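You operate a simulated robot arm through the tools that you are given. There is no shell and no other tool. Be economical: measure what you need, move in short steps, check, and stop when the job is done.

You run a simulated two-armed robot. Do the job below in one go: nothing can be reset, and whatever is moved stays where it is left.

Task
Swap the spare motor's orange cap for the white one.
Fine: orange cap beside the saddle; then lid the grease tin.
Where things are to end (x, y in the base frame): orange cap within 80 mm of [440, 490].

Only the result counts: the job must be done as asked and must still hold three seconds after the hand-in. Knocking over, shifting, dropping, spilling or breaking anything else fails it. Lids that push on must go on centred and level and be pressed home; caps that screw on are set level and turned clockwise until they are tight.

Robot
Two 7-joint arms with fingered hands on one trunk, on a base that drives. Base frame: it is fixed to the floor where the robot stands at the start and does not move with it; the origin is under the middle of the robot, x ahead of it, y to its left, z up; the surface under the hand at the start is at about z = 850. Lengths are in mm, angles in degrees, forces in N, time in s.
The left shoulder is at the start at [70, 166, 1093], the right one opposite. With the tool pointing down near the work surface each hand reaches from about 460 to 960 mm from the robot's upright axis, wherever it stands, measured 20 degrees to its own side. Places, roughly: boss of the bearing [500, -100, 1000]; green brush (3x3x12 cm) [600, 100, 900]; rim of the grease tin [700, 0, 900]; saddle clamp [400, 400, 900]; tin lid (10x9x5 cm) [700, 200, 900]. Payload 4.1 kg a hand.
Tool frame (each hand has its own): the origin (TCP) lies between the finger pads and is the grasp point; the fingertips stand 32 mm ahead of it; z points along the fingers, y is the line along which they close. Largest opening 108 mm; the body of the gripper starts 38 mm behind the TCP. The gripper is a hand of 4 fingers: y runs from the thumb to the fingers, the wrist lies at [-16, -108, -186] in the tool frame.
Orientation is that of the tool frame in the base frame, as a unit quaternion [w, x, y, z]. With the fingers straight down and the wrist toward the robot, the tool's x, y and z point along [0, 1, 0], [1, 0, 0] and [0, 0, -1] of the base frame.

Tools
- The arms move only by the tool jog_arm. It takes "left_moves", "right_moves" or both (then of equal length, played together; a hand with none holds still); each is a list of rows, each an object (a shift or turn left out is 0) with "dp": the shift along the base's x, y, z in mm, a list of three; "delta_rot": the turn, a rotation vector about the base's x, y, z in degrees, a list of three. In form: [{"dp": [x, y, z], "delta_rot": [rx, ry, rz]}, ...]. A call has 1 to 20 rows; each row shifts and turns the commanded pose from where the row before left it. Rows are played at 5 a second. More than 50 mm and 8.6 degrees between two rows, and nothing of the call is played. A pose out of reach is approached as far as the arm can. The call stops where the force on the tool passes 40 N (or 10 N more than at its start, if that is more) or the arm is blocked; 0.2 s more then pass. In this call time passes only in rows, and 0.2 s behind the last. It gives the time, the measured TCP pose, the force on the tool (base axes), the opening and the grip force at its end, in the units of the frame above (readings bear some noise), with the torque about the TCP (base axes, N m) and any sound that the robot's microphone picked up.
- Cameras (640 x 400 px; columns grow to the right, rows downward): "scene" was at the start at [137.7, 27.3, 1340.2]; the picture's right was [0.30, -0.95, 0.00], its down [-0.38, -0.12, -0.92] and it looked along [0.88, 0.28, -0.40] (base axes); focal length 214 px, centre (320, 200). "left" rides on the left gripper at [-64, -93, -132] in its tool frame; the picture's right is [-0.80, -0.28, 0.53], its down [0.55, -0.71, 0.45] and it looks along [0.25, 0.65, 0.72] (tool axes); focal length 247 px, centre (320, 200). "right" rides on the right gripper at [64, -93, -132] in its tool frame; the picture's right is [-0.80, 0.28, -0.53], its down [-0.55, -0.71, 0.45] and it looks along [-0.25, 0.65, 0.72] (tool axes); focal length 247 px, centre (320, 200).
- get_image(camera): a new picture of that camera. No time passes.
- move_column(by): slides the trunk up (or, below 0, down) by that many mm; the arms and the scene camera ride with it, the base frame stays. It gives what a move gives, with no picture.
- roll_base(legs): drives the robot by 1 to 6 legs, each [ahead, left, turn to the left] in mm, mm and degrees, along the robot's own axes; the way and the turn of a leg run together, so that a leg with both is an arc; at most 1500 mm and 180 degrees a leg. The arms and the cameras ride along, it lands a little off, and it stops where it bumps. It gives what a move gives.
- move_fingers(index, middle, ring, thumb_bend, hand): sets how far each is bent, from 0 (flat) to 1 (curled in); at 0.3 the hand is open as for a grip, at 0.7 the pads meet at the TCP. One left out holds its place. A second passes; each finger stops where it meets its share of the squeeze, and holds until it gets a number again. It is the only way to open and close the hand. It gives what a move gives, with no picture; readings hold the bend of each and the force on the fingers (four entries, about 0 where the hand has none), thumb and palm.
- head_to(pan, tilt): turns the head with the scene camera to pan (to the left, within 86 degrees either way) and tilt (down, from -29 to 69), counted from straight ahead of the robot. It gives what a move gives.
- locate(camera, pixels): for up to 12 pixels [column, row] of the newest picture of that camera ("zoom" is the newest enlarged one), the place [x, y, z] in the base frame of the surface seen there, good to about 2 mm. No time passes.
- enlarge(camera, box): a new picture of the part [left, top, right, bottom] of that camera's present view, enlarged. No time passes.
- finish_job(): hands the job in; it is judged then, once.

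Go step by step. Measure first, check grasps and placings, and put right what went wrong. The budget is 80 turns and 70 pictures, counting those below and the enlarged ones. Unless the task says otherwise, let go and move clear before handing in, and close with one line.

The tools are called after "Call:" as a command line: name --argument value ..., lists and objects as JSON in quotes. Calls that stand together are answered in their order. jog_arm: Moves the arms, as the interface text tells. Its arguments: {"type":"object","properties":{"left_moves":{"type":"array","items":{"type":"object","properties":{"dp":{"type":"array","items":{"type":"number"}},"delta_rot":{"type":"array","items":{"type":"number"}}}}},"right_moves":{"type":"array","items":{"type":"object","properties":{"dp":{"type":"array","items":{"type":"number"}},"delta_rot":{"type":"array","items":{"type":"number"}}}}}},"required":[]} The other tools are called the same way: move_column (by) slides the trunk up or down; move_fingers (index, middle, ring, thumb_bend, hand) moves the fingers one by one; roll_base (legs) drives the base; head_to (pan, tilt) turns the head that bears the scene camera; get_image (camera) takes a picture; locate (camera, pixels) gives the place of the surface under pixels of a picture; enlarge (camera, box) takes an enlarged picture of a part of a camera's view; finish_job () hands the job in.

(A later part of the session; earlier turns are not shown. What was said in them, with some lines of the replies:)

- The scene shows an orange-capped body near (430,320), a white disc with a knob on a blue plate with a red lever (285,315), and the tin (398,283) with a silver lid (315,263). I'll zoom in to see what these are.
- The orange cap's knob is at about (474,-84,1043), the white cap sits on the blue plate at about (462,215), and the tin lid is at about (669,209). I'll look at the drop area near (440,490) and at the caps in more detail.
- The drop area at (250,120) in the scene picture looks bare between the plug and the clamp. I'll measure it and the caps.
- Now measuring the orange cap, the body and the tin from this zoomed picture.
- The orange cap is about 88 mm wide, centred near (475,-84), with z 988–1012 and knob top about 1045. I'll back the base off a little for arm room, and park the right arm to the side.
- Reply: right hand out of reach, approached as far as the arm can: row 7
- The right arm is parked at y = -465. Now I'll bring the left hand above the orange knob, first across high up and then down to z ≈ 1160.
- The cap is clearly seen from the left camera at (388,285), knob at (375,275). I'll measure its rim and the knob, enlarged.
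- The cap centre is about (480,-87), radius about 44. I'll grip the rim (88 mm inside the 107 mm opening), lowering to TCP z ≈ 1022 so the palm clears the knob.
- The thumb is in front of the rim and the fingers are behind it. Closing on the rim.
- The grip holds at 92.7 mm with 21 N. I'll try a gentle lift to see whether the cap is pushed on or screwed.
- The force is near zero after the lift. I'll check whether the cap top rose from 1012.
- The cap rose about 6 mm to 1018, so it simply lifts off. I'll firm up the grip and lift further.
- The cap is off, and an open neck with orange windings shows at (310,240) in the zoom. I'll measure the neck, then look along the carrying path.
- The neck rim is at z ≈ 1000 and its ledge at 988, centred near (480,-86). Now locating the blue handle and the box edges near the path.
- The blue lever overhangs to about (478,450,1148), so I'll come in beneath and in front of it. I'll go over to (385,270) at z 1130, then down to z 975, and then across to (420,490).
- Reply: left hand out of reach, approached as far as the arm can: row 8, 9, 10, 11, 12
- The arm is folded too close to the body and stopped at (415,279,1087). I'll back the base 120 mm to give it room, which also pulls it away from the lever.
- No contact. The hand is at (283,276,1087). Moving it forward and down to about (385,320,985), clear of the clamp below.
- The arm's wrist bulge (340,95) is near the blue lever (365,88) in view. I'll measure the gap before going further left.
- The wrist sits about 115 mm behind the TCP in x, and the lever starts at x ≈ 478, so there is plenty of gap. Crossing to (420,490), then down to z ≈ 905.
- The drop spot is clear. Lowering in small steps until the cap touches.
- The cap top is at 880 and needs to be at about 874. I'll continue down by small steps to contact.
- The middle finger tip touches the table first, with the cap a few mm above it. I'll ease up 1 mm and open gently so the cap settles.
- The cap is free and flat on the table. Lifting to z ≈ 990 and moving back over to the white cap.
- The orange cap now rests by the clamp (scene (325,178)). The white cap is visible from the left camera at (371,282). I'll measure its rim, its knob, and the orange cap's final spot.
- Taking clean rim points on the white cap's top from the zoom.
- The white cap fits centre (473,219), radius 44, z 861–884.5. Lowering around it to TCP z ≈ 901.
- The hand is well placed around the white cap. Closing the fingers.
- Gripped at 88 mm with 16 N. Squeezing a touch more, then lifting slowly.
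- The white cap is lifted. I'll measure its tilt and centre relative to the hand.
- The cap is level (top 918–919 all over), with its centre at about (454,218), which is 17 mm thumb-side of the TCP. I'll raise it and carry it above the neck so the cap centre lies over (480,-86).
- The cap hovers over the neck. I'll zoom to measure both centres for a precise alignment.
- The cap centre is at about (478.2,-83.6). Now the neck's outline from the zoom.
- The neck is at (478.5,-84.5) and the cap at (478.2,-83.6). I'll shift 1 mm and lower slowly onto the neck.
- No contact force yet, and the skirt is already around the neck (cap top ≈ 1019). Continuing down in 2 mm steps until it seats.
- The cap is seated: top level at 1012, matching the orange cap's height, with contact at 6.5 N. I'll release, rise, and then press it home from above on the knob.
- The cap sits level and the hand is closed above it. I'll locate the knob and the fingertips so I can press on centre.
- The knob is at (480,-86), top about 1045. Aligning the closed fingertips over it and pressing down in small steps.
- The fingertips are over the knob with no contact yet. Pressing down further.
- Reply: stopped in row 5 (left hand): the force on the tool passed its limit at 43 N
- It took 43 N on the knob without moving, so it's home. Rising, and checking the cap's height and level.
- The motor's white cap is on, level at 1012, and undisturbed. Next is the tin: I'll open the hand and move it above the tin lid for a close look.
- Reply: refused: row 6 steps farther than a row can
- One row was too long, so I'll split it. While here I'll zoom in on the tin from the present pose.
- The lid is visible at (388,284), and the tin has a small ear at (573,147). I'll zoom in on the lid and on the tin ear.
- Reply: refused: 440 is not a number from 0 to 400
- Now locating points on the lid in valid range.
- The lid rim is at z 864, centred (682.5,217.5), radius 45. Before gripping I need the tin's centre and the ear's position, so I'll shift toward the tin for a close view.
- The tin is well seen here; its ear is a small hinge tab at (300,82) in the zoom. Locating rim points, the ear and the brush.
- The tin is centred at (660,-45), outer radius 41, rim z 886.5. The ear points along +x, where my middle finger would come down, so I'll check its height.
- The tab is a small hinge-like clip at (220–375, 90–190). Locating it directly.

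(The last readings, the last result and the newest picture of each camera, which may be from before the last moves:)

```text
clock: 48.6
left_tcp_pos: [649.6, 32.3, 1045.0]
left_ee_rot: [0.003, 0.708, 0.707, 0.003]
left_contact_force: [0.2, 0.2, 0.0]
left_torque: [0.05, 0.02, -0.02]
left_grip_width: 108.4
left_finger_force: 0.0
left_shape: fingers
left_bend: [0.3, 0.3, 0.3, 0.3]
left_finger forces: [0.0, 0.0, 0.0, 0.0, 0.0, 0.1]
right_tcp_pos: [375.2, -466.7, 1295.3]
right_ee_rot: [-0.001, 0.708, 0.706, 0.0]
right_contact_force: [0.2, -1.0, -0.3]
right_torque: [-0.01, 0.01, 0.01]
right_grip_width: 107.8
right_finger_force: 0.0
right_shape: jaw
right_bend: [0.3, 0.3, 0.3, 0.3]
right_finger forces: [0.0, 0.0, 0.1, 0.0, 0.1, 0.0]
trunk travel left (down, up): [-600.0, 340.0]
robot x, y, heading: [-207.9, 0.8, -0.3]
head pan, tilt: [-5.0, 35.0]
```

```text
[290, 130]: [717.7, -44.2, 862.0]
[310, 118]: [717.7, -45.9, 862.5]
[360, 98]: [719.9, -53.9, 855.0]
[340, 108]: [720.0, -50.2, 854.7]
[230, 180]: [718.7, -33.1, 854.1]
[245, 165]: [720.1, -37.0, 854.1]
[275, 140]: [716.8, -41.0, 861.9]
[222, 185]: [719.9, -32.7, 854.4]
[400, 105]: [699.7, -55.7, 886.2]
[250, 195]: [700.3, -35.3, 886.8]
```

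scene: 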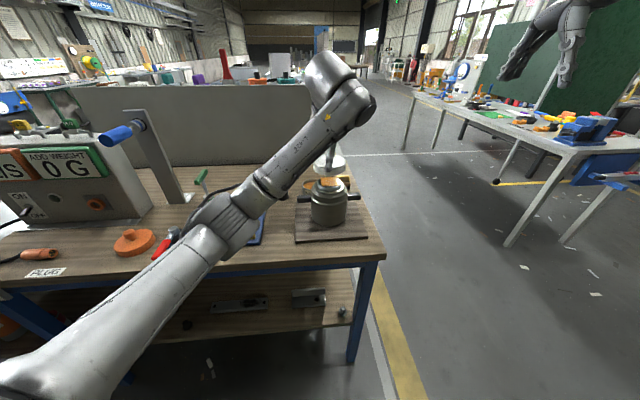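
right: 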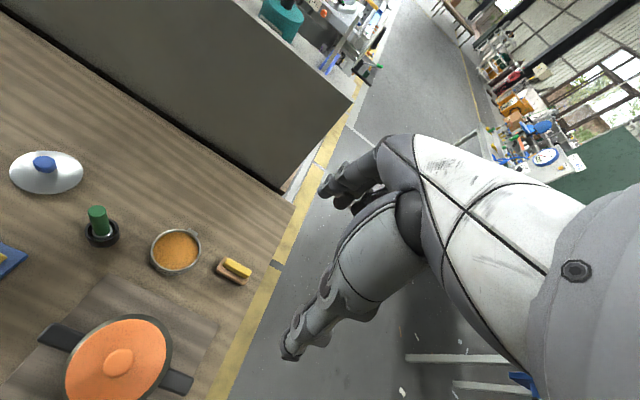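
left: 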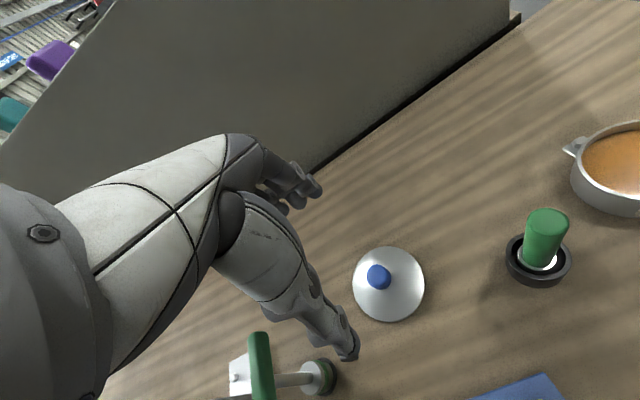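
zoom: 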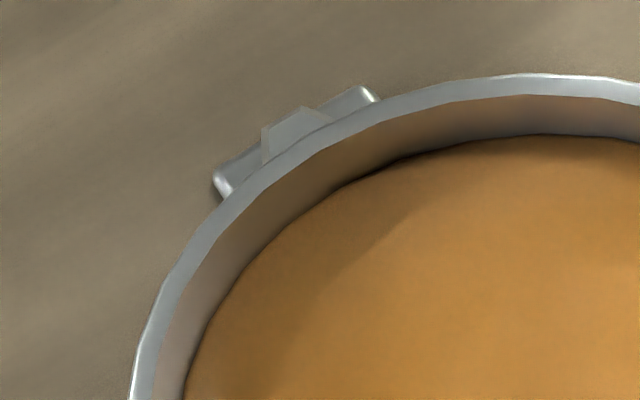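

The clip is at z 862, well below where the fingertips will end (≥ 876), so it's no hazard. I'll go back over the lid with a yaw of -24°, so the wrist later stays clear of the motor cap, and with the fingers a bit wider.

Call:
move_fingers --hand "left" --index 0.27 --middle 0.27 --ring 0.27 --thumb_bend 0.25

Call:
jog_arm --left_moves '[{"dp": [8, 46, 0], "delta_rot": [0, 0, -6]}, {"dp": [8, 46, 0], "delta_rot": [0, 0, -6]}, {"dp": [8, 46, 0], "delta_rot": [0, 0, -6]}, {"dp": [8, 46, 0], "delta_rot": [0, 0, -6]}, {"dp": [0, 0, -40]}, {"dp": [0, 0, -40]}]'

Call:
get_image --camera "left"

```text
clock: 49.6
left_tcp_pos: [651.1, 34.7, 1044.1]
left_ee_rot: [0.003, 0.708, 0.706, 0.002]
left_contact_force: [0.0, -0.4, -0.1]
left_torque: [-0.01, 0.0, -0.02]
left_grip_width: 117.5
left_finger_force: 0.0
left_shape: fingers
left_bend: [0.27, 0.27, 0.27, 0.25]
left_finger forces: [0.1, 0.0, 0.0, 0.0, 0.0, 0.0]
right_tcp_pos: [375.2, -464.4, 1295.3]
right_ee_rot: [-0.001, 0.708, 0.706, 0.0]
right_contact_force: [1.1, -0.4, 0.5]
right_torque: [-0.01, 0.02, 0.01]
right_grip_width: 107.5
right_finger_force: 0.2
right_shape: jaw
right_bend: [0.3, 0.3, 0.3, 0.3]
right_finger forces: [0.1, 0.0, 0.0, 0.0, 0.0, 0.1]
trunk travel left (down, up): [-600.0, 340.0]
robot x, y, heading: [-209.4, 0.8, -0.3]
head pan, tilt: [-5.0, 35.0]
```

```text
clock: 51.0
left_tcp_pos: [683.8, 217.5, 963.0]
left_ee_rot: [0.004, 0.839, 0.544, 0.002]
left_contact_force: [0.6, 0.1, -0.1]
left_torque: [-0.01, 0.0, 0.01]
left_grip_width: 117.9
left_finger_force: 0.1
left_shape: fingers
left_bend: [0.27, 0.27, 0.27, 0.25]
left_finger forces: [0.0, 0.0, 0.0, 0.1, 0.1, 0.0]
right_tcp_pos: [375.6, -463.7, 1296.0]
right_ee_rot: [0.0, 0.708, 0.706, 0.0]
right_contact_force: [-0.3, -1.0, 0.1]
right_torque: [0.0, -0.02, 0.0]
right_grip_width: 107.8
right_finger_force: 0.2
right_shape: jaw
right_bend: [0.3, 0.3, 0.3, 0.3]
right_finger forces: [0.0, 0.1, 0.0, 0.0, 0.0, 0.0]
trunk travel left (down, up): [-600.0, 340.0]
robot x, y, heading: [-210.0, -0.4, -0.2]
head pan, tilt: [-5.0, 35.0]
```

```text
17 pictures are left
```

left: 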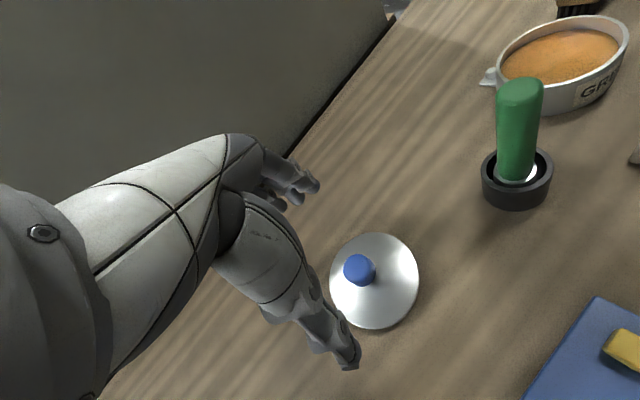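

The hand is centred over the lid at (683.8,217.5). Lowering to z ≈ 892.

Call:
jog_arm --left_moves '[{"dp": [0, 0, -30]}, {"dp": [0, 0, -20]}, {"dp": [0, 0, -12]}, {"dp": [0, 0, -5]}, {"dp": [0, 0, -3]}]'

Call:
get_image --camera "left"

```text
clock: 52.2
left_tcp_pos: [682.6, 217.4, 892.7]
left_ee_rot: [0.004, 0.839, 0.544, 0.001]
left_contact_force: [-0.9, 0.4, 0.4]
left_torque: [-0.01, 0.02, -0.01]
left_grip_width: 117.8
left_finger_force: 0.0
left_shape: fingers
left_bend: [0.27, 0.27, 0.27, 0.25]
left_finger forces: [0.0, 0.0, 0.1, 0.1, 0.0, 0.1]
right_tcp_pos: [375.4, -463.7, 1296.2]
right_ee_rot: [-0.001, 0.708, 0.706, 0.0]
right_contact_force: [0.5, -0.2, -1.4]
right_torque: [-0.03, 0.0, 0.03]
right_grip_width: 107.8
right_finger_force: 0.0
right_shape: jaw
right_bend: [0.3, 0.3, 0.3, 0.3]
right_finger forces: [0.0, 0.0, 0.0, 0.0, 0.1, 0.1]
trunk travel left (down, up): [-600.0, 340.0]
robot x, y, heading: [-206.1, 1.6, -0.0]
head pan, tilt: [-5.0, 35.0]
```

```text
16 pictures are left
```

left: 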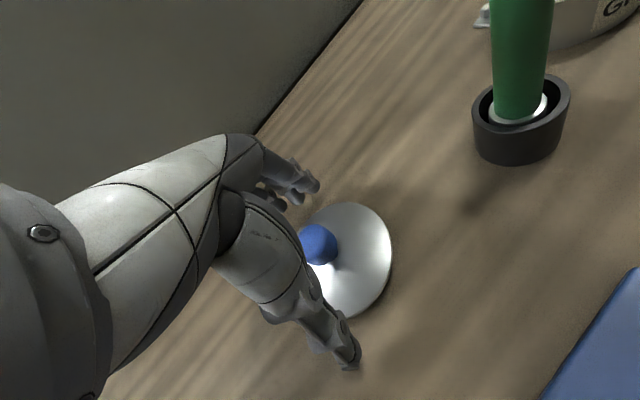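

The fingers straddle the lid rim. Closing evenly on it.

Call:
move_fingers --hand "left" --index 0.45 --middle 0.45 --ring 0.45 --thumb_bend 0.45

Call:
get_image --camera "left"

```text
clock: 53.2
left_tcp_pos: [682.8, 219.1, 893.1]
left_ee_rot: [0.004, 0.839, 0.544, 0.001]
left_contact_force: [0.1, -0.3, 1.6]
left_torque: [0.01, 0.05, -0.03]
left_grip_width: 85.8
left_finger_force: 6.1
left_shape: fingers
left_bend: [0.41, 0.42, 0.45, 0.38]
left_finger forces: [3.2, 3.0, 0.1, 0.0, 5.9, 0.0]
right_tcp_pos: [373.8, -464.5, 1295.9]
right_ee_rot: [0.0, 0.708, 0.706, 0.001]
right_contact_force: [-0.8, 0.4, 0.0]
right_torque: [0.02, 0.03, 0.01]
right_grip_width: 107.5
right_finger_force: 0.1
right_shape: jaw
right_bend: [0.3, 0.3, 0.3, 0.3]
right_finger forces: [0.0, 0.1, 0.0, 0.0, 0.0, 0.0]
trunk travel left (down, up): [-600.0, 340.0]
robot x, y, heading: [-212.1, -2.3, 0.0]
head pan, tilt: [-5.0, 35.0]
```

```text
15 pictures are left
```

left: 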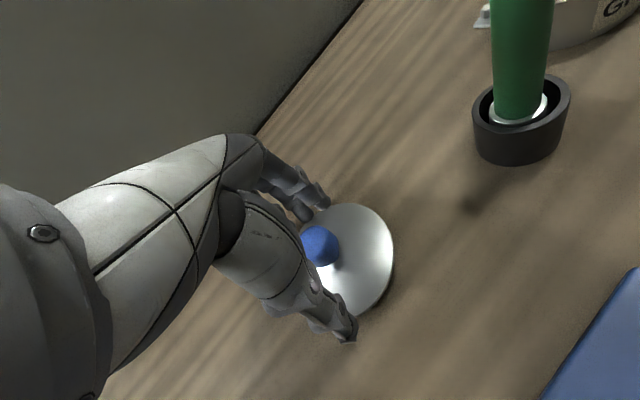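

The rim is caught lightly at 6 N with the ring finger not yet touching. Firming up, then lifting a little.

Call:
move_fingers --hand "left" --index 0.52 --middle 0.52 --ring 0.54 --thumb_bend 0.52

Call:
jog_arm --left_moves '[{"dp": [0, 0, 3]}, {"dp": [0, 0, 5]}, {"dp": [0, 0, 12]}, {"dp": [0, 0, 20]}]'

Call:
get_image --camera "left"

```text
clock: 54.2
left_tcp_pos: [682.9, 218.3, 895.0]
left_ee_rot: [0.004, 0.839, 0.545, 0.002]
left_contact_force: [2.5, 0.3, 5.7]
left_torque: [0.09, 0.11, -0.02]
left_grip_width: 83.9
left_finger_force: 11.5
left_shape: fingers
left_bend: [0.44, 0.46, 0.52, 0.38]
left_finger forces: [5.7, 5.6, 1.4, 0.1, 10.0, 0.0]
right_tcp_pos: [375.1, -462.6, 1295.5]
right_ee_rot: [-0.001, 0.708, 0.706, 0.0]
right_contact_force: [0.2, 0.2, -0.8]
right_torque: [0.01, 0.0, 0.0]
right_grip_width: 107.6
right_finger_force: 0.0
right_shape: jaw
right_bend: [0.3, 0.3, 0.3, 0.3]
right_finger forces: [0.1, 0.1, 0.1, 0.0, 0.1, 0.0]
trunk travel left (down, up): [-600.0, 340.0]
robot x, y, heading: [-207.5, -3.6, -0.2]
head pan, tilt: [-5.0, 35.0]
```

```text
clock: 55.2
left_tcp_pos: [683.8, 218.0, 933.3]
left_ee_rot: [0.003, 0.839, 0.544, 0.002]
left_contact_force: [-0.9, 0.3, -0.6]
left_torque: [-0.01, -0.01, 0.01]
left_grip_width: 60.6
left_finger_force: 2.3
left_shape: fingers
left_bend: [0.5, 0.51, 0.54, 0.47]
left_finger forces: [1.5, 1.2, 0.0, 0.1, 2.9, 0.1]
right_tcp_pos: [375.3, -464.4, 1296.1]
right_ee_rot: [0.0, 0.709, 0.706, 0.0]
right_contact_force: [-0.1, 0.1, 0.4]
right_torque: [-0.01, -0.03, 0.0]
right_grip_width: 107.8
right_finger_force: 0.0
right_shape: jaw
right_bend: [0.3, 0.3, 0.3, 0.3]
right_finger forces: [0.0, 0.0, 0.1, 0.1, 0.1, 0.0]
trunk travel left (down, up): [-600.0, 340.0]
robot x, y, heading: [-211.5, -3.3, -0.2]
head pan, tilt: [-5.0, 35.0]
```

```text
14 pictures are left
```

left: 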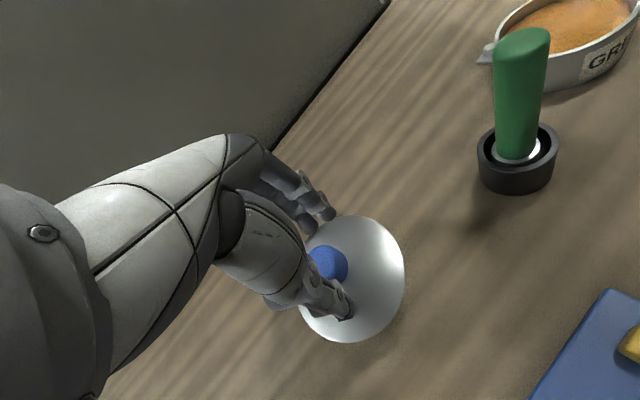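

The fingers slid in over the rim (width 60). I'll check where the lid is.

Call:
locate --camera "left" --pixels '[[328, 262], [380, 240], [398, 280], [370, 330], [325, 328], [370, 280], [395, 300], [345, 310], [330, 215], [360, 222]]'

Call:
enlarge --camera "left" --box '[270, 150, 430, 350]'

```text
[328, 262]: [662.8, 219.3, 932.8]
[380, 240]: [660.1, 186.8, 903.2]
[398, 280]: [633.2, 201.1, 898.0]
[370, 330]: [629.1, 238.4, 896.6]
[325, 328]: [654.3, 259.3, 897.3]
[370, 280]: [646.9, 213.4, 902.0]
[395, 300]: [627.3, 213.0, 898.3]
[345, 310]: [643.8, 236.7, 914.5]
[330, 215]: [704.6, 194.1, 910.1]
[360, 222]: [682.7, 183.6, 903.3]
```

```text
2.00 times, centred on (350, 250) of left
```

zoom: 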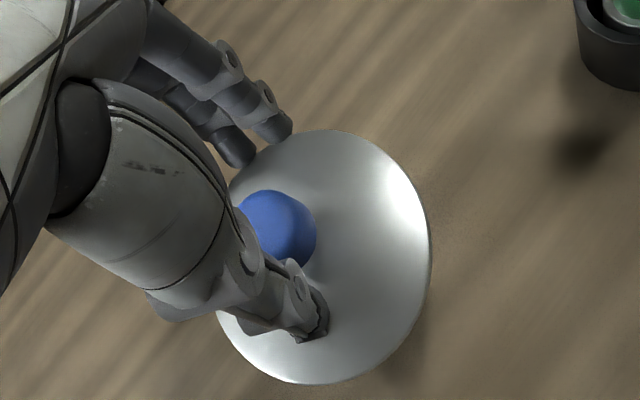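

The lid did come up but hangs tilted in a weak grip with its knob at (663,219). I'll set it back down and take it by the knob instead.

Call:
jog_arm --left_moves '[{"dp": [0, 0, -20]}, {"dp": [0, 0, -10]}, {"dp": [0, 0, -3]}, {"dp": [0, 0, -2]}, {"dp": [0, 0, -2]}]'

Call:
move_fingers --hand "left" --index 0.4 --middle 0.4 --ring 0.4 --thumb_bend 0.35

Call:
move_fingers --hand "left" --index 0.27 --middle 0.27 --ring 0.27 --thumb_bend 0.15

Call:
jog_arm --left_moves '[{"dp": [0, 0, 10]}, {"dp": [0, 0, 20]}, {"dp": [0, 0, 30]}]'

Call:
get_image --camera "left"

```text
clock: 56.4
left_tcp_pos: [682.5, 217.8, 899.8]
left_ee_rot: [0.005, 0.839, 0.545, 0.005]
left_contact_force: [3.3, 1.0, 15.2]
left_torque: [0.36, 0.47, -0.14]
left_grip_width: 60.4
left_finger_force: 9.4
left_shape: fingers
left_bend: [0.5, 0.51, 0.54, 0.48]
left_finger forces: [1.8, 1.3, 0.1, 0.1, 16.6, 0.0]
right_tcp_pos: [373.5, -465.1, 1297.0]
right_ee_rot: [0.001, 0.709, 0.705, 0.001]
right_contact_force: [-0.2, 0.4, -0.4]
right_torque: [-0.02, -0.03, -0.01]
right_grip_width: 107.7
right_finger_force: 0.1
right_shape: jaw
right_bend: [0.3, 0.3, 0.3, 0.3]
right_finger forces: [0.1, 0.0, 0.0, 0.0, 0.0, 0.1]
trunk travel left (down, up): [-600.0, 340.0]
robot x, y, heading: [-211.3, -0.1, 0.1]
head pan, tilt: [-5.0, 35.0]
```

```text
clock: 57.4
left_tcp_pos: [683.9, 217.8, 895.2]
left_ee_rot: [0.003, 0.838, 0.545, 0.001]
left_contact_force: [0.1, 0.2, 0.6]
left_torque: [0.01, 0.02, 0.0]
left_grip_width: 88.8
left_finger_force: 0.1
left_shape: fingers
left_bend: [0.4, 0.4, 0.4, 0.35]
left_finger forces: [0.1, 0.1, 0.0, 0.1, 0.5, 0.0]
right_tcp_pos: [375.5, -463.5, 1296.6]
right_ee_rot: [0.0, 0.708, 0.706, 0.0]
right_contact_force: [-0.4, 1.2, 0.8]
right_torque: [0.01, 0.0, 0.0]
right_grip_width: 107.7
right_finger_force: 0.1
right_shape: jaw
right_bend: [0.3, 0.3, 0.3, 0.3]
right_finger forces: [0.1, 0.1, 0.0, 0.1, 0.0, 0.0]
trunk travel left (down, up): [-600.0, 340.0]
robot x, y, heading: [-208.5, -2.8, -0.2]
head pan, tilt: [-5.0, 35.0]
```

```text
clock: 58.4
left_tcp_pos: [682.0, 215.7, 895.4]
left_ee_rot: [0.003, 0.839, 0.544, 0.001]
left_contact_force: [0.7, 0.3, 0.0]
left_torque: [-0.02, 0.0, 0.02]
left_grip_width: 125.8
left_finger_force: 0.1
left_shape: fingers
left_bend: [0.27, 0.27, 0.27, 0.15]
left_finger forces: [0.0, 0.0, 0.0, 0.0, 0.0, 0.0]
right_tcp_pos: [375.3, -464.4, 1295.8]
right_ee_rot: [-0.001, 0.708, 0.706, -0.001]
right_contact_force: [0.4, 0.2, -0.3]
right_torque: [-0.01, 0.0, 0.0]
right_grip_width: 107.6
right_finger_force: 0.0
right_shape: jaw
right_bend: [0.3, 0.3, 0.3, 0.3]
right_finger forces: [0.1, 0.1, 0.0, 0.0, 0.0, 0.1]
trunk travel left (down, up): [-600.0, 340.0]
robot x, y, heading: [-210.2, -0.6, -0.0]
head pan, tilt: [-5.0, 35.0]
```

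```text
clock: 59.2
left_tcp_pos: [681.8, 217.1, 957.2]
left_ee_rot: [0.004, 0.839, 0.544, 0.001]
left_contact_force: [0.4, 0.2, 0.2]
left_torque: [0.0, -0.01, 0.02]
left_grip_width: 125.9
left_finger_force: 0.0
left_shape: fingers
left_bend: [0.27, 0.27, 0.27, 0.15]
left_finger forces: [0.2, 0.0, 0.0, 0.0, 0.1, 0.1]
right_tcp_pos: [373.5, -465.1, 1295.4]
right_ee_rot: [0.0, 0.708, 0.706, 0.0]
right_contact_force: [0.2, 0.0, 0.2]
right_torque: [0.0, 0.02, 0.0]
right_grip_width: 107.7
right_finger_force: 0.1
right_shape: jaw
right_bend: [0.3, 0.3, 0.3, 0.3]
right_finger forces: [0.0, 0.0, 0.0, 0.0, 0.0, 0.0]
trunk travel left (down, up): [-600.0, 340.0]
robot x, y, heading: [-212.0, 2.0, 0.1]
head pan, tilt: [-5.0, 35.0]
```

```text
12 pictures are left
```

left: 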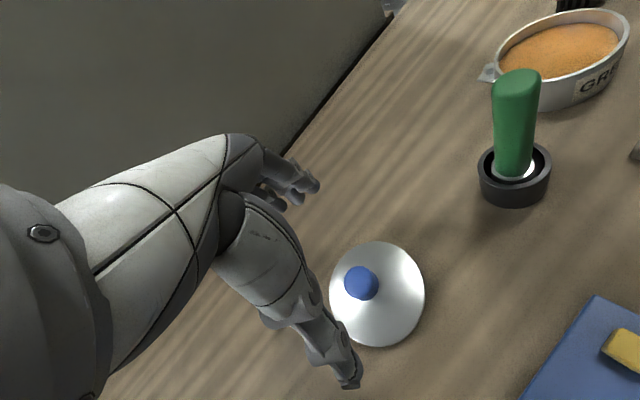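

The lid is back flat on the table. Locating the knob and rim for the knob grip.

Call:
locate --camera "left" --pixels '[[360, 279], [352, 272], [370, 276], [356, 292], [370, 290], [380, 244], [418, 275], [415, 315], [380, 343], [345, 325], [340, 265], [385, 295]]'

```text
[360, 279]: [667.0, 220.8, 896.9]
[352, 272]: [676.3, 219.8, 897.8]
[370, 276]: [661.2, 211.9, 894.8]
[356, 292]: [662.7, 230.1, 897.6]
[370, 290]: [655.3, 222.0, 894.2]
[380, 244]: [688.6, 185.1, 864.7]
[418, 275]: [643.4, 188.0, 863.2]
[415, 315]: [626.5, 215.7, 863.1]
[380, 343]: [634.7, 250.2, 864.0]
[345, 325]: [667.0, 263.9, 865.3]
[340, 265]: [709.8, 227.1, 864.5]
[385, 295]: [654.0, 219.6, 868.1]
```

The knob centre is at about (668,221), z 873–897. I'll move the TCP there, lower to z ≈ 906, and pinch with thumb and middle finger.

Call:
jog_arm --left_moves '[{"dp": [-13.5, 3.5, 0]}, {"dp": [0, 0, -25]}, {"dp": [0, 0, -15]}, {"dp": [0, 0, -10]}]'

Call:
move_fingers --hand "left" --index 0.5 --middle 0.55 --ring 0.5 --thumb_bend 0.55

Call:
get_image --camera "left"

```text
clock: 60.2
left_tcp_pos: [669.7, 222.0, 905.4]
left_ee_rot: [0.003, 0.839, 0.544, 0.001]
left_contact_force: [-0.2, -0.8, 0.1]
left_torque: [0.01, 0.01, -0.03]
left_grip_width: 126.1
left_finger_force: 0.0
left_shape: fingers
left_bend: [0.27, 0.27, 0.27, 0.15]
left_finger forces: [0.1, 0.0, 0.0, 0.0, 0.0, 0.0]
right_tcp_pos: [374.9, -464.0, 1295.7]
right_ee_rot: [-0.001, 0.708, 0.706, 0.0]
right_contact_force: [0.1, -0.4, 0.0]
right_torque: [-0.01, 0.04, -0.01]
right_grip_width: 107.6
right_finger_force: 0.1
right_shape: jaw
right_bend: [0.3, 0.3, 0.3, 0.3]
right_finger forces: [0.0, 0.0, 0.0, 0.0, 0.0, 0.1]
trunk travel left (down, up): [-600.0, 340.0]
robot x, y, heading: [-207.4, -0.3, 0.1]
head pan, tilt: [-5.0, 35.0]
```

```text
clock: 61.2
left_tcp_pos: [669.9, 221.9, 905.8]
left_ee_rot: [0.003, 0.839, 0.544, 0.001]
left_contact_force: [0.3, 1.2, -0.4]
left_torque: [0.01, -0.01, 0.0]
left_grip_width: 49.4
left_finger_force: 0.0
left_shape: fingers
left_bend: [0.5, 0.55, 0.5, 0.55]
left_finger forces: [0.0, 0.0, 0.0, 0.0, 0.0, 0.0]
right_tcp_pos: [374.9, -464.4, 1296.1]
right_ee_rot: [-0.001, 0.708, 0.706, 0.0]
right_contact_force: [0.1, 0.1, 0.1]
right_torque: [0.02, 0.02, 0.01]
right_grip_width: 107.8
right_finger_force: 0.1
right_shape: jaw
right_bend: [0.3, 0.3, 0.3, 0.3]
right_finger forces: [0.0, 0.0, 0.1, 0.1, 0.0, 0.0]
trunk travel left (down, up): [-600.0, 340.0]
robot x, y, heading: [-207.3, -1.0, 0.0]
head pan, tilt: [-5.0, 35.0]
```

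```text
11 pictures are left
```

left: 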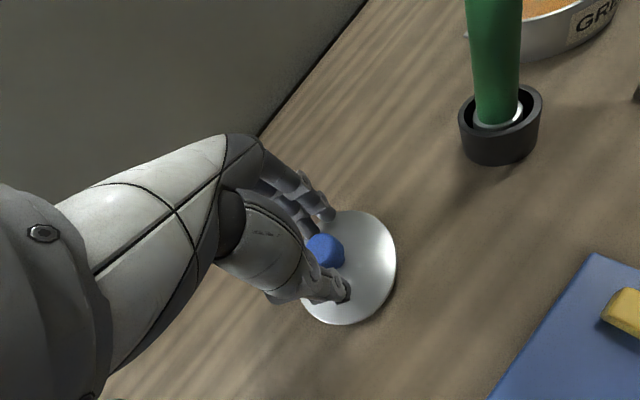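

The fingers are around the knob with no contact with the disc. Closing the pinch.

Call:
move_fingers --hand "left" --index 0.6 --middle 0.75 --ring 0.6 --thumb_bend 0.75

Call:
jog_arm --left_moves '[{"dp": [0, 0, 3]}, {"dp": [0, 0, 5]}, {"dp": [0, 0, 10]}, {"dp": [0, 0, 15]}]'

Call:
get_image --camera "left"

```text
clock: 62.2
left_tcp_pos: [668.2, 221.9, 905.3]
left_ee_rot: [0.003, 0.839, 0.544, 0.001]
left_contact_force: [0.6, -0.7, 0.4]
left_torque: [0.01, 0.03, -0.01]
left_grip_width: 23.4
left_finger_force: 9.4
left_shape: fingers
left_bend: [0.59, 0.64, 0.6, 0.67]
left_finger forces: [1.0, 8.3, 0.0, 0.1, 10.8, 0.1]
right_tcp_pos: [374.7, -463.2, 1296.0]
right_ee_rot: [-0.001, 0.708, 0.706, 0.001]
right_contact_force: [-0.4, 0.2, 0.2]
right_torque: [0.01, -0.03, -0.01]
right_grip_width: 107.6
right_finger_force: 0.1
right_shape: jaw
right_bend: [0.3, 0.3, 0.3, 0.3]
right_finger forces: [0.0, 0.1, 0.0, 0.0, 0.1, 0.1]
trunk travel left (down, up): [-600.0, 340.0]
robot x, y, heading: [-209.8, -1.5, -0.2]
head pan, tilt: [-5.0, 35.0]
```

```text
clock: 63.2
left_tcp_pos: [670.1, 221.2, 939.0]
left_ee_rot: [0.003, 0.839, 0.543, 0.001]
left_contact_force: [0.0, 0.2, -0.8]
left_torque: [0.0, 0.02, 0.0]
left_grip_width: 23.4
left_finger_force: 10.3
left_shape: fingers
left_bend: [0.59, 0.64, 0.6, 0.67]
left_finger forces: [1.1, 8.4, 0.1, 0.0, 10.6, 0.0]
right_tcp_pos: [374.8, -465.1, 1295.5]
right_ee_rot: [-0.001, 0.708, 0.706, 0.001]
right_contact_force: [-1.0, -0.8, 0.2]
right_torque: [0.03, -0.02, 0.04]
right_grip_width: 107.7
right_finger_force: 0.0
right_shape: jaw
right_bend: [0.3, 0.3, 0.3, 0.3]
right_finger forces: [0.0, 0.1, 0.0, 0.1, 0.0, 0.0]
trunk travel left (down, up): [-600.0, 340.0]
robot x, y, heading: [-208.2, 0.9, 0.0]
head pan, tilt: [-5.0, 35.0]
```

```text
10 pictures are left
```

left: 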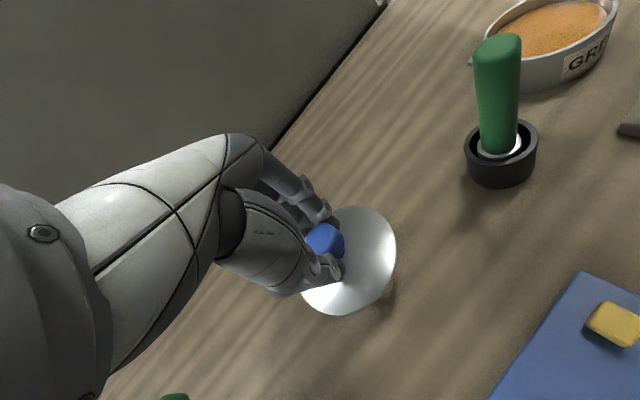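

The pinch holds at 23 mm and 10 N, and the lid is up. Checking its tilt and centre relative to the hand.

Call:
locate --camera "left" --pixels '[[355, 209], [380, 220], [391, 250], [385, 280], [365, 304], [340, 311], [312, 304], [365, 240], [360, 280], [325, 238], [350, 255]]'

```text
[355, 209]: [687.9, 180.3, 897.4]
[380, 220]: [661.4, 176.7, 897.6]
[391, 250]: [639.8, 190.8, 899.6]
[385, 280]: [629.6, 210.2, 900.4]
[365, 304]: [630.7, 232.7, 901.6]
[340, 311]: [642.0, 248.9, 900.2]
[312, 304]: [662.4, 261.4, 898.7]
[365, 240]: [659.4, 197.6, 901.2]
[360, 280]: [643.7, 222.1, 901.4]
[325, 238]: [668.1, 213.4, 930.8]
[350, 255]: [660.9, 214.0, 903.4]
```

The lid tilts about 3° (lower on the +x side), and its centre is 2.5 mm +x and 1.5 mm -y from the TCP. I'll raise it clear of the brush, carry it over the tin, and level it by -3° about y.

Call:
jog_arm --left_moves '[{"dp": [0, 0, 35]}, {"dp": [0, 0, 35]}, {"dp": [0, 0, 31]}, {"dp": [-2, -44, 0]}, {"dp": [-2, -44, 0]}, {"dp": [-2, -44, 0]}, {"dp": [-2, -44, 0]}, {"dp": [-2, -44, 0]}, {"dp": [-3, -44, 0], "delta_rot": [0, -3, 0]}, {"dp": [0, 0, -40]}, {"dp": [0, 0, -30]}]'

Call:
get_image --camera "left"

```text
clock: 65.6
left_tcp_pos: [657.0, -44.6, 970.0]
left_ee_rot: [0.017, 0.839, 0.543, 0.024]
left_contact_force: [0.1, -0.1, 0.1]
left_torque: [0.03, -0.01, 0.0]
left_grip_width: 23.4
left_finger_force: 10.0
left_shape: fingers
left_bend: [0.59, 0.64, 0.6, 0.67]
left_finger forces: [1.2, 8.5, 0.1, 0.0, 10.4, 0.0]
right_tcp_pos: [374.0, -465.3, 1294.8]
right_ee_rot: [-0.001, 0.708, 0.706, 0.0]
right_contact_force: [0.0, -0.7, -0.3]
right_torque: [0.03, 0.01, -0.02]
right_grip_width: 107.3
right_finger_force: 0.1
right_shape: jaw
right_bend: [0.3, 0.3, 0.3, 0.3]
right_finger forces: [0.0, 0.1, 0.0, 0.0, 0.0, 0.0]
trunk travel left (down, up): [-600.0, 340.0]
robot x, y, heading: [-207.8, 3.5, -0.1]
head pan, tilt: [-5.0, 35.0]
```

```text
9 pictures are left
```

left: 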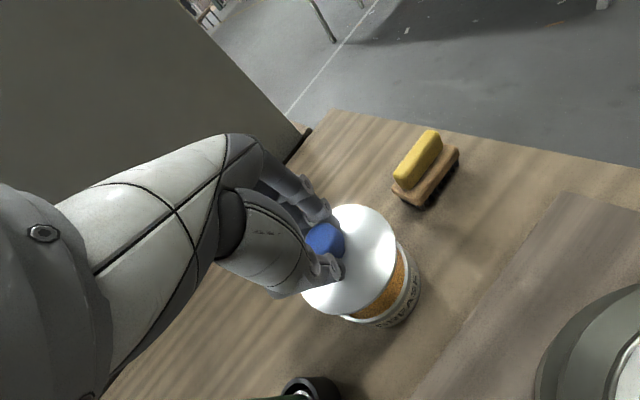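

The lid hovers over the tin. Measuring the lid's rim (level and centre) and the visible tin rim.

Call:
locate --camera "left" --pixels '[[355, 207], [380, 220], [392, 250], [386, 280], [365, 303], [340, 311], [312, 304], [398, 245], [406, 270], [400, 290], [380, 312], [350, 318]]'

```text
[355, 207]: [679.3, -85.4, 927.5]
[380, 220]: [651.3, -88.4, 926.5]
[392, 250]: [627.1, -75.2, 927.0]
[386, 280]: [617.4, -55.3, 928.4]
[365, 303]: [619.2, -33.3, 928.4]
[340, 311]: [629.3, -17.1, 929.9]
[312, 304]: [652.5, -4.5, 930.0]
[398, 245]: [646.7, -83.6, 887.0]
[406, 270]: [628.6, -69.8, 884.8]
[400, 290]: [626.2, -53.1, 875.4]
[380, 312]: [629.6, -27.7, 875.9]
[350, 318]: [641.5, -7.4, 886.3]
```

The lid centre is (660.5,-46.3) against the tin's (660,-45), with a remaining 2° tilt about x. I'll correct both and lower slowly until contact.

Call:
jog_arm --left_moves '[{"dp": [-0.5, 2.7, -5], "delta_rot": [-2.2, 0, 0]}, {"dp": [0, 0, -10]}, {"dp": [0, 0, -6]}, {"dp": [0, 0, -2]}, {"dp": [0, 0, -2]}, {"dp": [0, 0, -2]}, {"dp": [0, 0, -2]}]'

Call:
enlarge --camera "left" --box '[270, 190, 430, 340]'

Call:
locate --camera "zoom" --pixels '[[440, 60], [490, 140], [480, 230], [400, 300], [330, 325], [250, 300], [410, 150], [390, 220]]'

```text
clock: 67.2
left_tcp_pos: [655.9, -39.3, 940.1]
left_ee_rot: [0.034, 0.839, 0.544, 0.013]
left_contact_force: [0.3, -0.4, -0.5]
left_torque: [-0.01, -0.01, -0.02]
left_grip_width: 23.1
left_finger_force: 10.0
left_shape: fingers
left_bend: [0.59, 0.64, 0.6, 0.67]
left_finger forces: [1.2, 8.4, 0.0, 0.0, 10.5, 0.0]
right_tcp_pos: [375.4, -464.4, 1296.1]
right_ee_rot: [-0.001, 0.708, 0.706, 0.001]
right_contact_force: [0.7, -0.2, -0.8]
right_torque: [-0.01, 0.0, 0.03]
right_grip_width: 107.8
right_finger_force: 0.1
right_shape: jaw
right_bend: [0.3, 0.3, 0.3, 0.3]
right_finger forces: [0.0, 0.1, 0.0, 0.0, 0.1, 0.0]
trunk travel left (down, up): [-600.0, 340.0]
robot x, y, heading: [-207.7, -1.2, 0.0]
head pan, tilt: [-5.0, 35.0]
```

```text
2.67 times, centred on (350, 265) of left
```

zoom: 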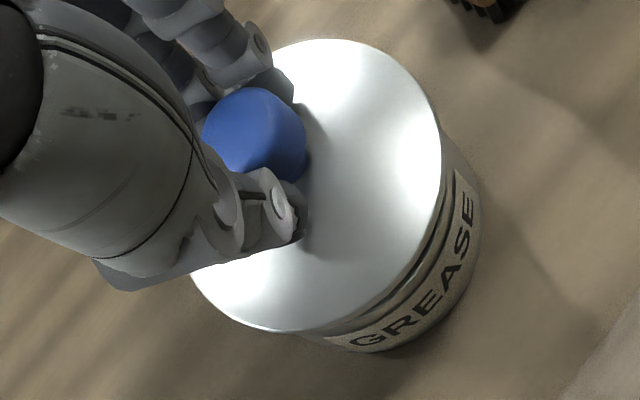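

```text
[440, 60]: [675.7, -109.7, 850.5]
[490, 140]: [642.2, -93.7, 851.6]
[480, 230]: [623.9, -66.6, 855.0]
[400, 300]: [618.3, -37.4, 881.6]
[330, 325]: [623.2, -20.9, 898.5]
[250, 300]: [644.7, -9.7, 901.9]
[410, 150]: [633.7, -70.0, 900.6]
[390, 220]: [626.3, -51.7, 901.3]
```

The lid is a little above the tin, with no contact. One more rim check from this zoom before engaging.

Call:
locate --camera "zoom" --pixels '[[320, 44], [385, 60], [425, 98], [437, 150], [432, 200], [410, 248], [375, 290], [320, 322], [270, 327], [215, 300]]'

```text
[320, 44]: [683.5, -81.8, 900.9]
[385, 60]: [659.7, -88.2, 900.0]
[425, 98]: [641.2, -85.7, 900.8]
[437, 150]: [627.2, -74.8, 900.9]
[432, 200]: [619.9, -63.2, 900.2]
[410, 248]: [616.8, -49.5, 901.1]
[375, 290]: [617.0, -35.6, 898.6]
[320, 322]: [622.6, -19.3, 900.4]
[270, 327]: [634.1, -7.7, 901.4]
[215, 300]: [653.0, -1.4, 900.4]
```

The lid is level (900–901) and centred at (660,-44.5), right over the tin. Lowering in small steps to push it on.

Call:
jog_arm --left_moves '[{"dp": [0, -0.5, -2]}, {"dp": [0, 0, -2]}, {"dp": [0, 0, -2]}, {"dp": [0, 0, -2]}, {"dp": [0, 0, -2]}, {"dp": [0, 0, -1]}, {"dp": [0, 0, -1]}, {"dp": [0, 0, -1]}]'

Call:
enlarge --camera "left" --box '[270, 190, 430, 340]'

Call:
locate --camera "zoom" --pixels '[[320, 50], [385, 66], [420, 98], [432, 150], [428, 200], [406, 248], [370, 290], [320, 318], [270, 323], [215, 300]]'

```text
clock: 69.0
left_tcp_pos: [656.1, -39.0, 929.3]
left_ee_rot: [0.035, 0.838, 0.544, 0.013]
left_contact_force: [0.9, 5.9, 9.7]
left_torque: [0.15, -0.01, -0.05]
left_grip_width: 23.0
left_finger_force: 12.5
left_shape: fingers
left_bend: [0.59, 0.64, 0.6, 0.68]
left_finger forces: [1.1, 11.3, 0.0, 0.0, 12.6, 0.1]
right_tcp_pos: [373.4, -463.3, 1295.7]
right_ee_rot: [0.001, 0.708, 0.706, 0.0]
right_contact_force: [-0.3, -0.2, 0.4]
right_torque: [-0.01, -0.02, 0.0]
right_grip_width: 107.5
right_finger_force: 0.0
right_shape: jaw
right_bend: [0.3, 0.3, 0.3, 0.3]
right_finger forces: [0.0, 0.0, 0.1, 0.1, 0.1, 0.1]
trunk travel left (down, up): [-600.0, 340.0]
robot x, y, heading: [-210.5, -0.0, -0.1]
head pan, tilt: [-5.0, 35.0]
```

```text
2.67 times, centred on (350, 265) of left
```

zoom: 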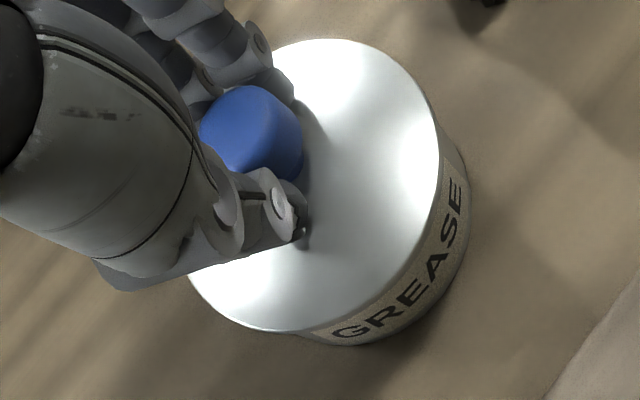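

```text
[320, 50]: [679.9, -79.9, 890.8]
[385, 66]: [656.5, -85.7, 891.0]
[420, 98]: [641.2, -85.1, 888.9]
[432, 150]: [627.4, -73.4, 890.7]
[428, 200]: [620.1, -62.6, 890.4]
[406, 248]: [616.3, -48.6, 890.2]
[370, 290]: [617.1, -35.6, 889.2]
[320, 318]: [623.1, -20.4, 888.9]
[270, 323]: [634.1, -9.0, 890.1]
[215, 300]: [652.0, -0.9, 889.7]
```

The lid has entered (rim at 890, level) with 10 N down and some side load of +6 N in y. I'll ease 1 mm toward +y and press further.

Call:
jog_arm --left_moves '[{"dp": [0, 1, -1]}, {"dp": [0, 0, -1]}, {"dp": [0, 0, -1]}, {"dp": [0, 0, -1]}]'

```text
clock: 70.0
left_tcp_pos: [654.5, -38.4, 928.0]
left_ee_rot: [0.036, 0.838, 0.544, 0.015]
left_contact_force: [3.6, 5.6, 20.8]
left_torque: [0.16, -0.18, 0.01]
left_grip_width: 22.8
left_finger_force: 15.0
left_shape: fingers
left_bend: [0.58, 0.63, 0.6, 0.69]
left_finger forces: [1.7, 13.5, 0.0, 0.1, 14.1, 0.1]
right_tcp_pos: [372.3, -463.5, 1295.9]
right_ee_rot: [0.001, 0.708, 0.706, 0.001]
right_contact_force: [-0.4, 0.0, -0.5]
right_torque: [0.02, 0.0, -0.02]
right_grip_width: 107.9
right_finger_force: 0.0
right_shape: jaw
right_bend: [0.3, 0.3, 0.3, 0.3]
right_finger forces: [0.1, 0.0, 0.0, 0.0, 0.1, 0.0]
trunk travel left (down, up): [-600.0, 340.0]
robot x, y, heading: [-213.3, 1.0, -0.1]
head pan, tilt: [-5.0, 35.0]
```

Pressed to 21 N. I'll release, rise, level the hand, and close the fingers, then press the lid home from above on the knob.

Call:
move_fingers --hand "left" --index 0.5 --middle 0.5 --ring 0.5 --thumb_bend 0.5

Call:
jog_arm --left_moves '[{"dp": [0, 0, 10]}, {"dp": [0, 0, 25]}, {"dp": [0, 0, 25], "delta_rot": [2.2, 0, 0]}, {"dp": [0, 0, 0], "delta_rot": [0, 3, 0]}]'

Call:
move_fingers --hand "left" --index 0.7 --middle 0.7 --ring 0.7 --thumb_bend 0.7

Call:
get_image --camera "left"

```text
clock: 71.0
left_tcp_pos: [654.3, -40.6, 926.8]
left_ee_rot: [0.035, 0.838, 0.544, 0.014]
left_contact_force: [7.5, -0.3, 26.3]
left_torque: [0.09, 0.19, -0.02]
left_grip_width: 36.6
left_finger_force: 13.4
left_shape: fingers
left_bend: [0.5, 0.5, 0.5, 0.62]
left_finger forces: [0.0, 0.1, 0.0, 0.1, 26.7, 0.1]
right_tcp_pos: [372.2, -464.3, 1297.7]
right_ee_rot: [0.001, 0.708, 0.706, 0.002]
right_contact_force: [0.1, 0.5, 0.3]
right_torque: [-0.03, -0.02, -0.03]
right_grip_width: 107.9
right_finger_force: 0.1
right_shape: jaw
right_bend: [0.3, 0.3, 0.3, 0.3]
right_finger forces: [0.0, 0.0, 0.0, 0.0, 0.0, 0.0]
trunk travel left (down, up): [-600.0, 340.0]
robot x, y, heading: [-208.4, -0.8, 0.1]
head pan, tilt: [-5.0, 35.0]
```

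```text
clock: 72.0
left_tcp_pos: [655.7, -39.2, 983.4]
left_ee_rot: [0.002, 0.839, 0.544, 0.001]
left_contact_force: [0.3, 0.0, 0.1]
left_torque: [-0.01, -0.01, 0.03]
left_grip_width: 55.3
left_finger_force: 0.1
left_shape: fingers
left_bend: [0.5, 0.5, 0.5, 0.5]
left_finger forces: [0.0, 0.0, 0.0, 0.0, 0.0, 0.0]
right_tcp_pos: [374.3, -463.6, 1295.9]
right_ee_rot: [-0.001, 0.709, 0.705, 0.0]
right_contact_force: [-0.6, 0.4, 0.3]
right_torque: [-0.01, 0.03, -0.02]
right_grip_width: 107.6
right_finger_force: 0.0
right_shape: jaw
right_bend: [0.3, 0.3, 0.3, 0.3]
right_finger forces: [0.1, 0.1, 0.1, 0.1, 0.0, 0.1]
trunk travel left (down, up): [-600.0, 340.0]
robot x, y, heading: [-213.8, 1.0, -0.0]
head pan, tilt: [-5.0, 35.0]
```

```text
clock: 73.0
left_tcp_pos: [655.6, -40.6, 983.6]
left_ee_rot: [0.003, 0.839, 0.544, 0.001]
left_contact_force: [-0.4, -0.6, -0.4]
left_torque: [-0.01, 0.01, 0.0]
left_grip_width: 3.6
left_finger_force: 0.0
left_shape: fingers
left_bend: [0.7, 0.7, 0.7, 0.7]
left_finger forces: [0.0, 0.0, 0.0, 0.0, 0.1, 0.1]
right_tcp_pos: [374.5, -464.7, 1295.0]
right_ee_rot: [-0.001, 0.709, 0.706, 0.001]
right_contact_force: [-0.2, 1.5, -0.2]
right_torque: [-0.03, 0.02, -0.01]
right_grip_width: 107.7
right_finger_force: 0.1
right_shape: jaw
right_bend: [0.3, 0.3, 0.3, 0.3]
right_finger forces: [0.0, 0.1, 0.1, 0.1, 0.0, 0.1]
trunk travel left (down, up): [-600.0, 340.0]
robot x, y, heading: [-209.8, -2.6, -0.1]
head pan, tilt: [-5.0, 35.0]
```

```text
6 pictures are left
```

left: 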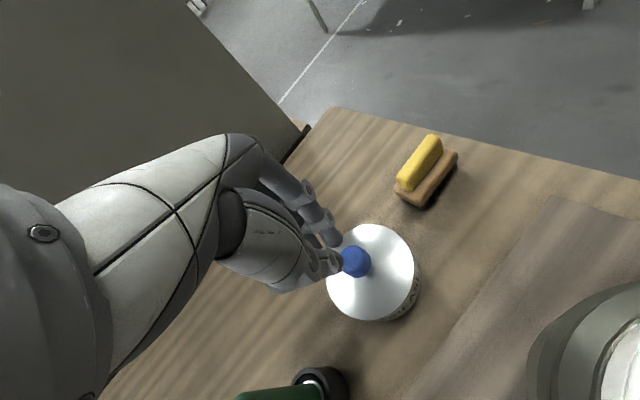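

The lid is free and sitting on the tin. Measuring its rim height, level, and knob (at (355,262)).

Call:
locate --camera "left" --pixels '[[356, 261], [375, 227], [398, 240], [411, 268], [408, 292], [392, 312], [370, 317], [345, 308], [330, 285], [365, 285], [385, 270]]'

```text
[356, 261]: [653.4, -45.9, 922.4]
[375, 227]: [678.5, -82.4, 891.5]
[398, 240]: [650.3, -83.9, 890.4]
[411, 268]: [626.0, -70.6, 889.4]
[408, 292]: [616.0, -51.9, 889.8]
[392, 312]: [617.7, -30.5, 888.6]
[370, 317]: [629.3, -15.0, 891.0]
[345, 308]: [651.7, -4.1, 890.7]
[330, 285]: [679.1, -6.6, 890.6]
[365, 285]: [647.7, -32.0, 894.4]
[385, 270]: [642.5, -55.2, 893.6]
```

The lid is level at 889–891 all round, which fits a ~3 mm disc on the 886.5 rim. I'll press down on the knob to make sure it's home.

Call:
jog_arm --left_moves '[{"dp": [3, -5, -12]}, {"dp": [0, 0, -8]}, {"dp": [0, 0, -4]}, {"dp": [0, 0, -3]}, {"dp": [0, 0, -2]}, {"dp": [0, 0, -2]}, {"dp": [0, 0, -2]}, {"dp": [0, 0, -2]}, {"dp": [0, 0, -2]}, {"dp": [0, 0, -2]}]'

```text
clock: 75.1
left_tcp_pos: [659.6, -46.5, 954.7]
left_ee_rot: [0.01, 0.84, 0.543, 0.008]
left_contact_force: [-0.6, -1.1, 14.5]
left_torque: [-0.14, 0.01, -0.01]
left_grip_width: 5.0
left_finger_force: 8.4
left_shape: fingers
left_bend: [0.7, 0.7, 0.7, 0.68]
left_finger forces: [11.3, 1.3, 0.0, 0.0, 4.0, 0.1]
right_tcp_pos: [374.9, -465.6, 1295.2]
right_ee_rot: [0.0, 0.709, 0.706, 0.0]
right_contact_force: [0.1, -0.1, -0.5]
right_torque: [-0.07, 0.02, -0.01]
right_grip_width: 107.7
right_finger_force: 0.0
right_shape: jaw
right_bend: [0.3, 0.3, 0.3, 0.3]
right_finger forces: [0.1, 0.0, 0.0, 0.1, 0.0, 0.1]
trunk travel left (down, up): [-600.0, 340.0]
robot x, y, heading: [-210.7, 1.7, -0.2]
head pan, tilt: [-5.0, 35.0]
stopped in row 10 (left hand): the force on the tool passed its limit at 42 N (the readings are from after the stop); the commanded pose is now the measured one
```

It was pressed to 42 N. Rising and checking the lid's height again.

Call:
jog_arm --left_moves '[{"dp": [0, 0, 15]}, {"dp": [0, 0, 35]}, {"dp": [0, 0, 40]}, {"dp": [-10, 30, 30]}]'

Call:
get_image --camera "left"

```text
clock: 76.1
left_tcp_pos: [650.5, -13.8, 1071.5]
left_ee_rot: [0.008, 0.839, 0.545, 0.005]
left_contact_force: [-0.9, 1.3, -0.2]
left_torque: [-0.04, 0.05, -0.02]
left_grip_width: 3.3
left_finger_force: 0.0
left_shape: fingers
left_bend: [0.7, 0.7, 0.7, 0.7]
left_finger forces: [0.0, 0.1, 0.0, 0.0, 0.0, 0.1]
right_tcp_pos: [376.9, -462.0, 1296.6]
right_ee_rot: [0.0, 0.708, 0.706, -0.001]
right_contact_force: [0.5, 0.5, -0.4]
right_torque: [-0.05, -0.02, 0.0]
right_grip_width: 107.7
right_finger_force: 0.1
right_shape: jaw
right_bend: [0.3, 0.3, 0.3, 0.3]
right_finger forces: [0.0, 0.0, 0.0, 0.0, 0.1, 0.1]
trunk travel left (down, up): [-600.0, 340.0]
robot x, y, heading: [-208.1, 1.9, -0.1]
head pan, tilt: [-5.0, 35.0]
```

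```text
5 pictures are left
```

left: 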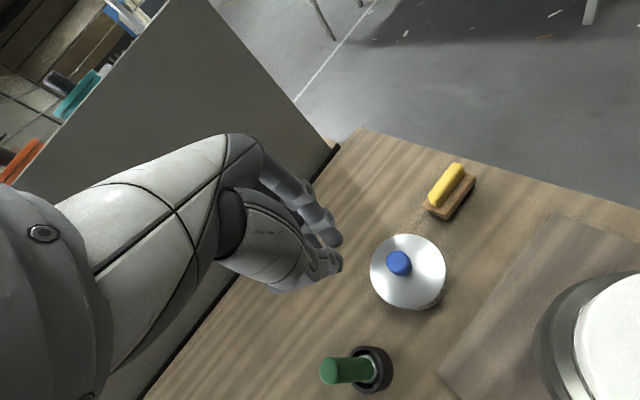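

Call:
locate --camera "left" --pixels '[[400, 262], [410, 238], [440, 255], [443, 280], [430, 300], [405, 305], [380, 290], [375, 262], [415, 280]]'

Call:
enlarge --camera "left" --box '[350, 215, 470, 330]'

Call:
head_to --pan 20 --tilt 35

Call:
get_image --camera "scene"

```text
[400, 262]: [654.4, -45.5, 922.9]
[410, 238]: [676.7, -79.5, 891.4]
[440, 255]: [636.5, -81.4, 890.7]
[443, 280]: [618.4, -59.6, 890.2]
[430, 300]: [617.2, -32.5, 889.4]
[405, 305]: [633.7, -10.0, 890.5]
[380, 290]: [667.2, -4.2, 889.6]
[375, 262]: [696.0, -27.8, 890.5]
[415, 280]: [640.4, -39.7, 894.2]
```

```text
3.48 times, centred on (410, 272) of left
```

zoom: 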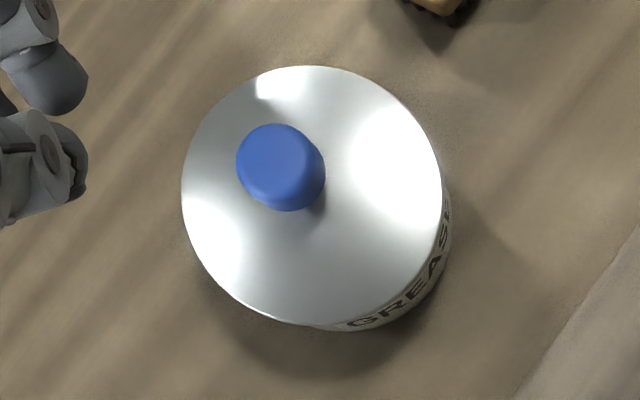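

```text
clock: 77.0
left_tcp_pos: [649.5, -16.1, 1072.6]
left_ee_rot: [0.008, 0.839, 0.544, 0.006]
left_contact_force: [-0.6, -0.2, 0.4]
left_torque: [0.01, 0.02, -0.02]
left_grip_width: 3.1
left_finger_force: 0.1
left_shape: fingers
left_bend: [0.7, 0.7, 0.7, 0.7]
left_finger forces: [0.1, 0.1, 0.0, 0.0, 0.1, 0.0]
right_tcp_pos: [375.9, -463.7, 1295.4]
right_ee_rot: [-0.001, 0.709, 0.706, 0.001]
right_contact_force: [-0.6, -0.4, -0.3]
right_torque: [-0.01, 0.04, 0.02]
right_grip_width: 107.6
right_finger_force: 0.1
right_shape: jaw
right_bend: [0.3, 0.3, 0.3, 0.3]
right_finger forces: [0.0, 0.0, 0.0, 0.1, 0.1, 0.1]
trunk travel left (down, up): [-600.0, 340.0]
robot x, y, heading: [-209.4, -0.2, -0.1]
head pan, tilt: [20.0, 35.0]
```

```text
3 pictures are left
```

scene: 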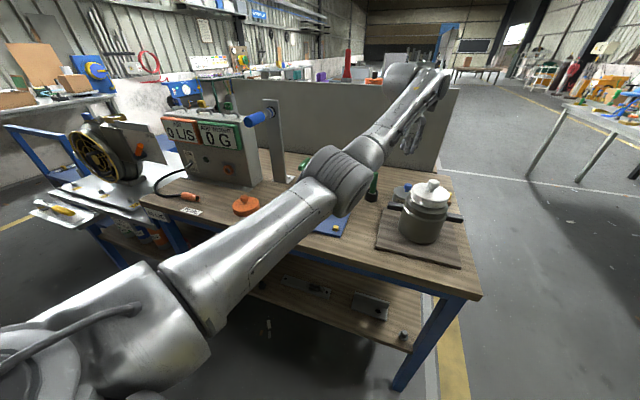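

The lid is level (889–891) and centred, and it shows no gap. Last check is where the orange cap rests, at scene (246,204).

Call:
locate --camera "scene" --pixels '[[246, 200], [234, 206], [258, 206], [246, 214], [432, 186], [415, 200], [445, 202]]'

Call:
jog_arm --left_moves '[{"dp": [0, 0, 30]}, {"dp": [0, 0, 30]}, {"dp": [0, 0, 0]}]'

```text
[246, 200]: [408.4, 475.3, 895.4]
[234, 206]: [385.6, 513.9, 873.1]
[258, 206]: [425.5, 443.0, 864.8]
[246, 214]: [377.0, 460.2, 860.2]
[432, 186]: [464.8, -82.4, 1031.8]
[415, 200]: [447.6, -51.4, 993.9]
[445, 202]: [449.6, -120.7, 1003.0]
```

```text
clock: 77.8
left_tcp_pos: [651.9, -14.4, 1130.8]
left_ee_rot: [0.007, 0.839, 0.544, 0.006]
left_contact_force: [0.1, 0.3, -0.2]
left_torque: [-0.04, 0.02, 0.01]
left_grip_width: 3.0
left_finger_force: 0.1
left_shape: fingers
left_bend: [0.7, 0.7, 0.7, 0.7]
left_finger forces: [0.0, 0.0, 0.0, 0.0, 0.0, 0.0]
right_tcp_pos: [375.4, -463.6, 1296.2]
right_ee_rot: [-0.001, 0.708, 0.706, 0.0]
right_contact_force: [-0.6, -0.3, -0.4]
right_torque: [0.02, -0.01, 0.01]
right_grip_width: 107.6
right_finger_force: 0.1
right_shape: jaw
right_bend: [0.3, 0.3, 0.3, 0.3]
right_finger forces: [0.1, 0.1, 0.0, 0.0, 0.0, 0.1]
trunk travel left (down, up): [-600.0, 340.0]
robot x, y, heading: [-209.1, 0.1, -0.1]
head pan, tilt: [20.0, 35.0]
```

The orange cap's centre is about (411,480), roughly 31 mm from the target. Both lids are seated and the hands are clear, so I'm handing in.

Call:
finish_job

```text
The job is handed in.
```

The job is handed in: the white cap is seated level on the motor, the orange cap is beside the saddle about 31 mm from the target, and the lid is pressed onto the grease tin.
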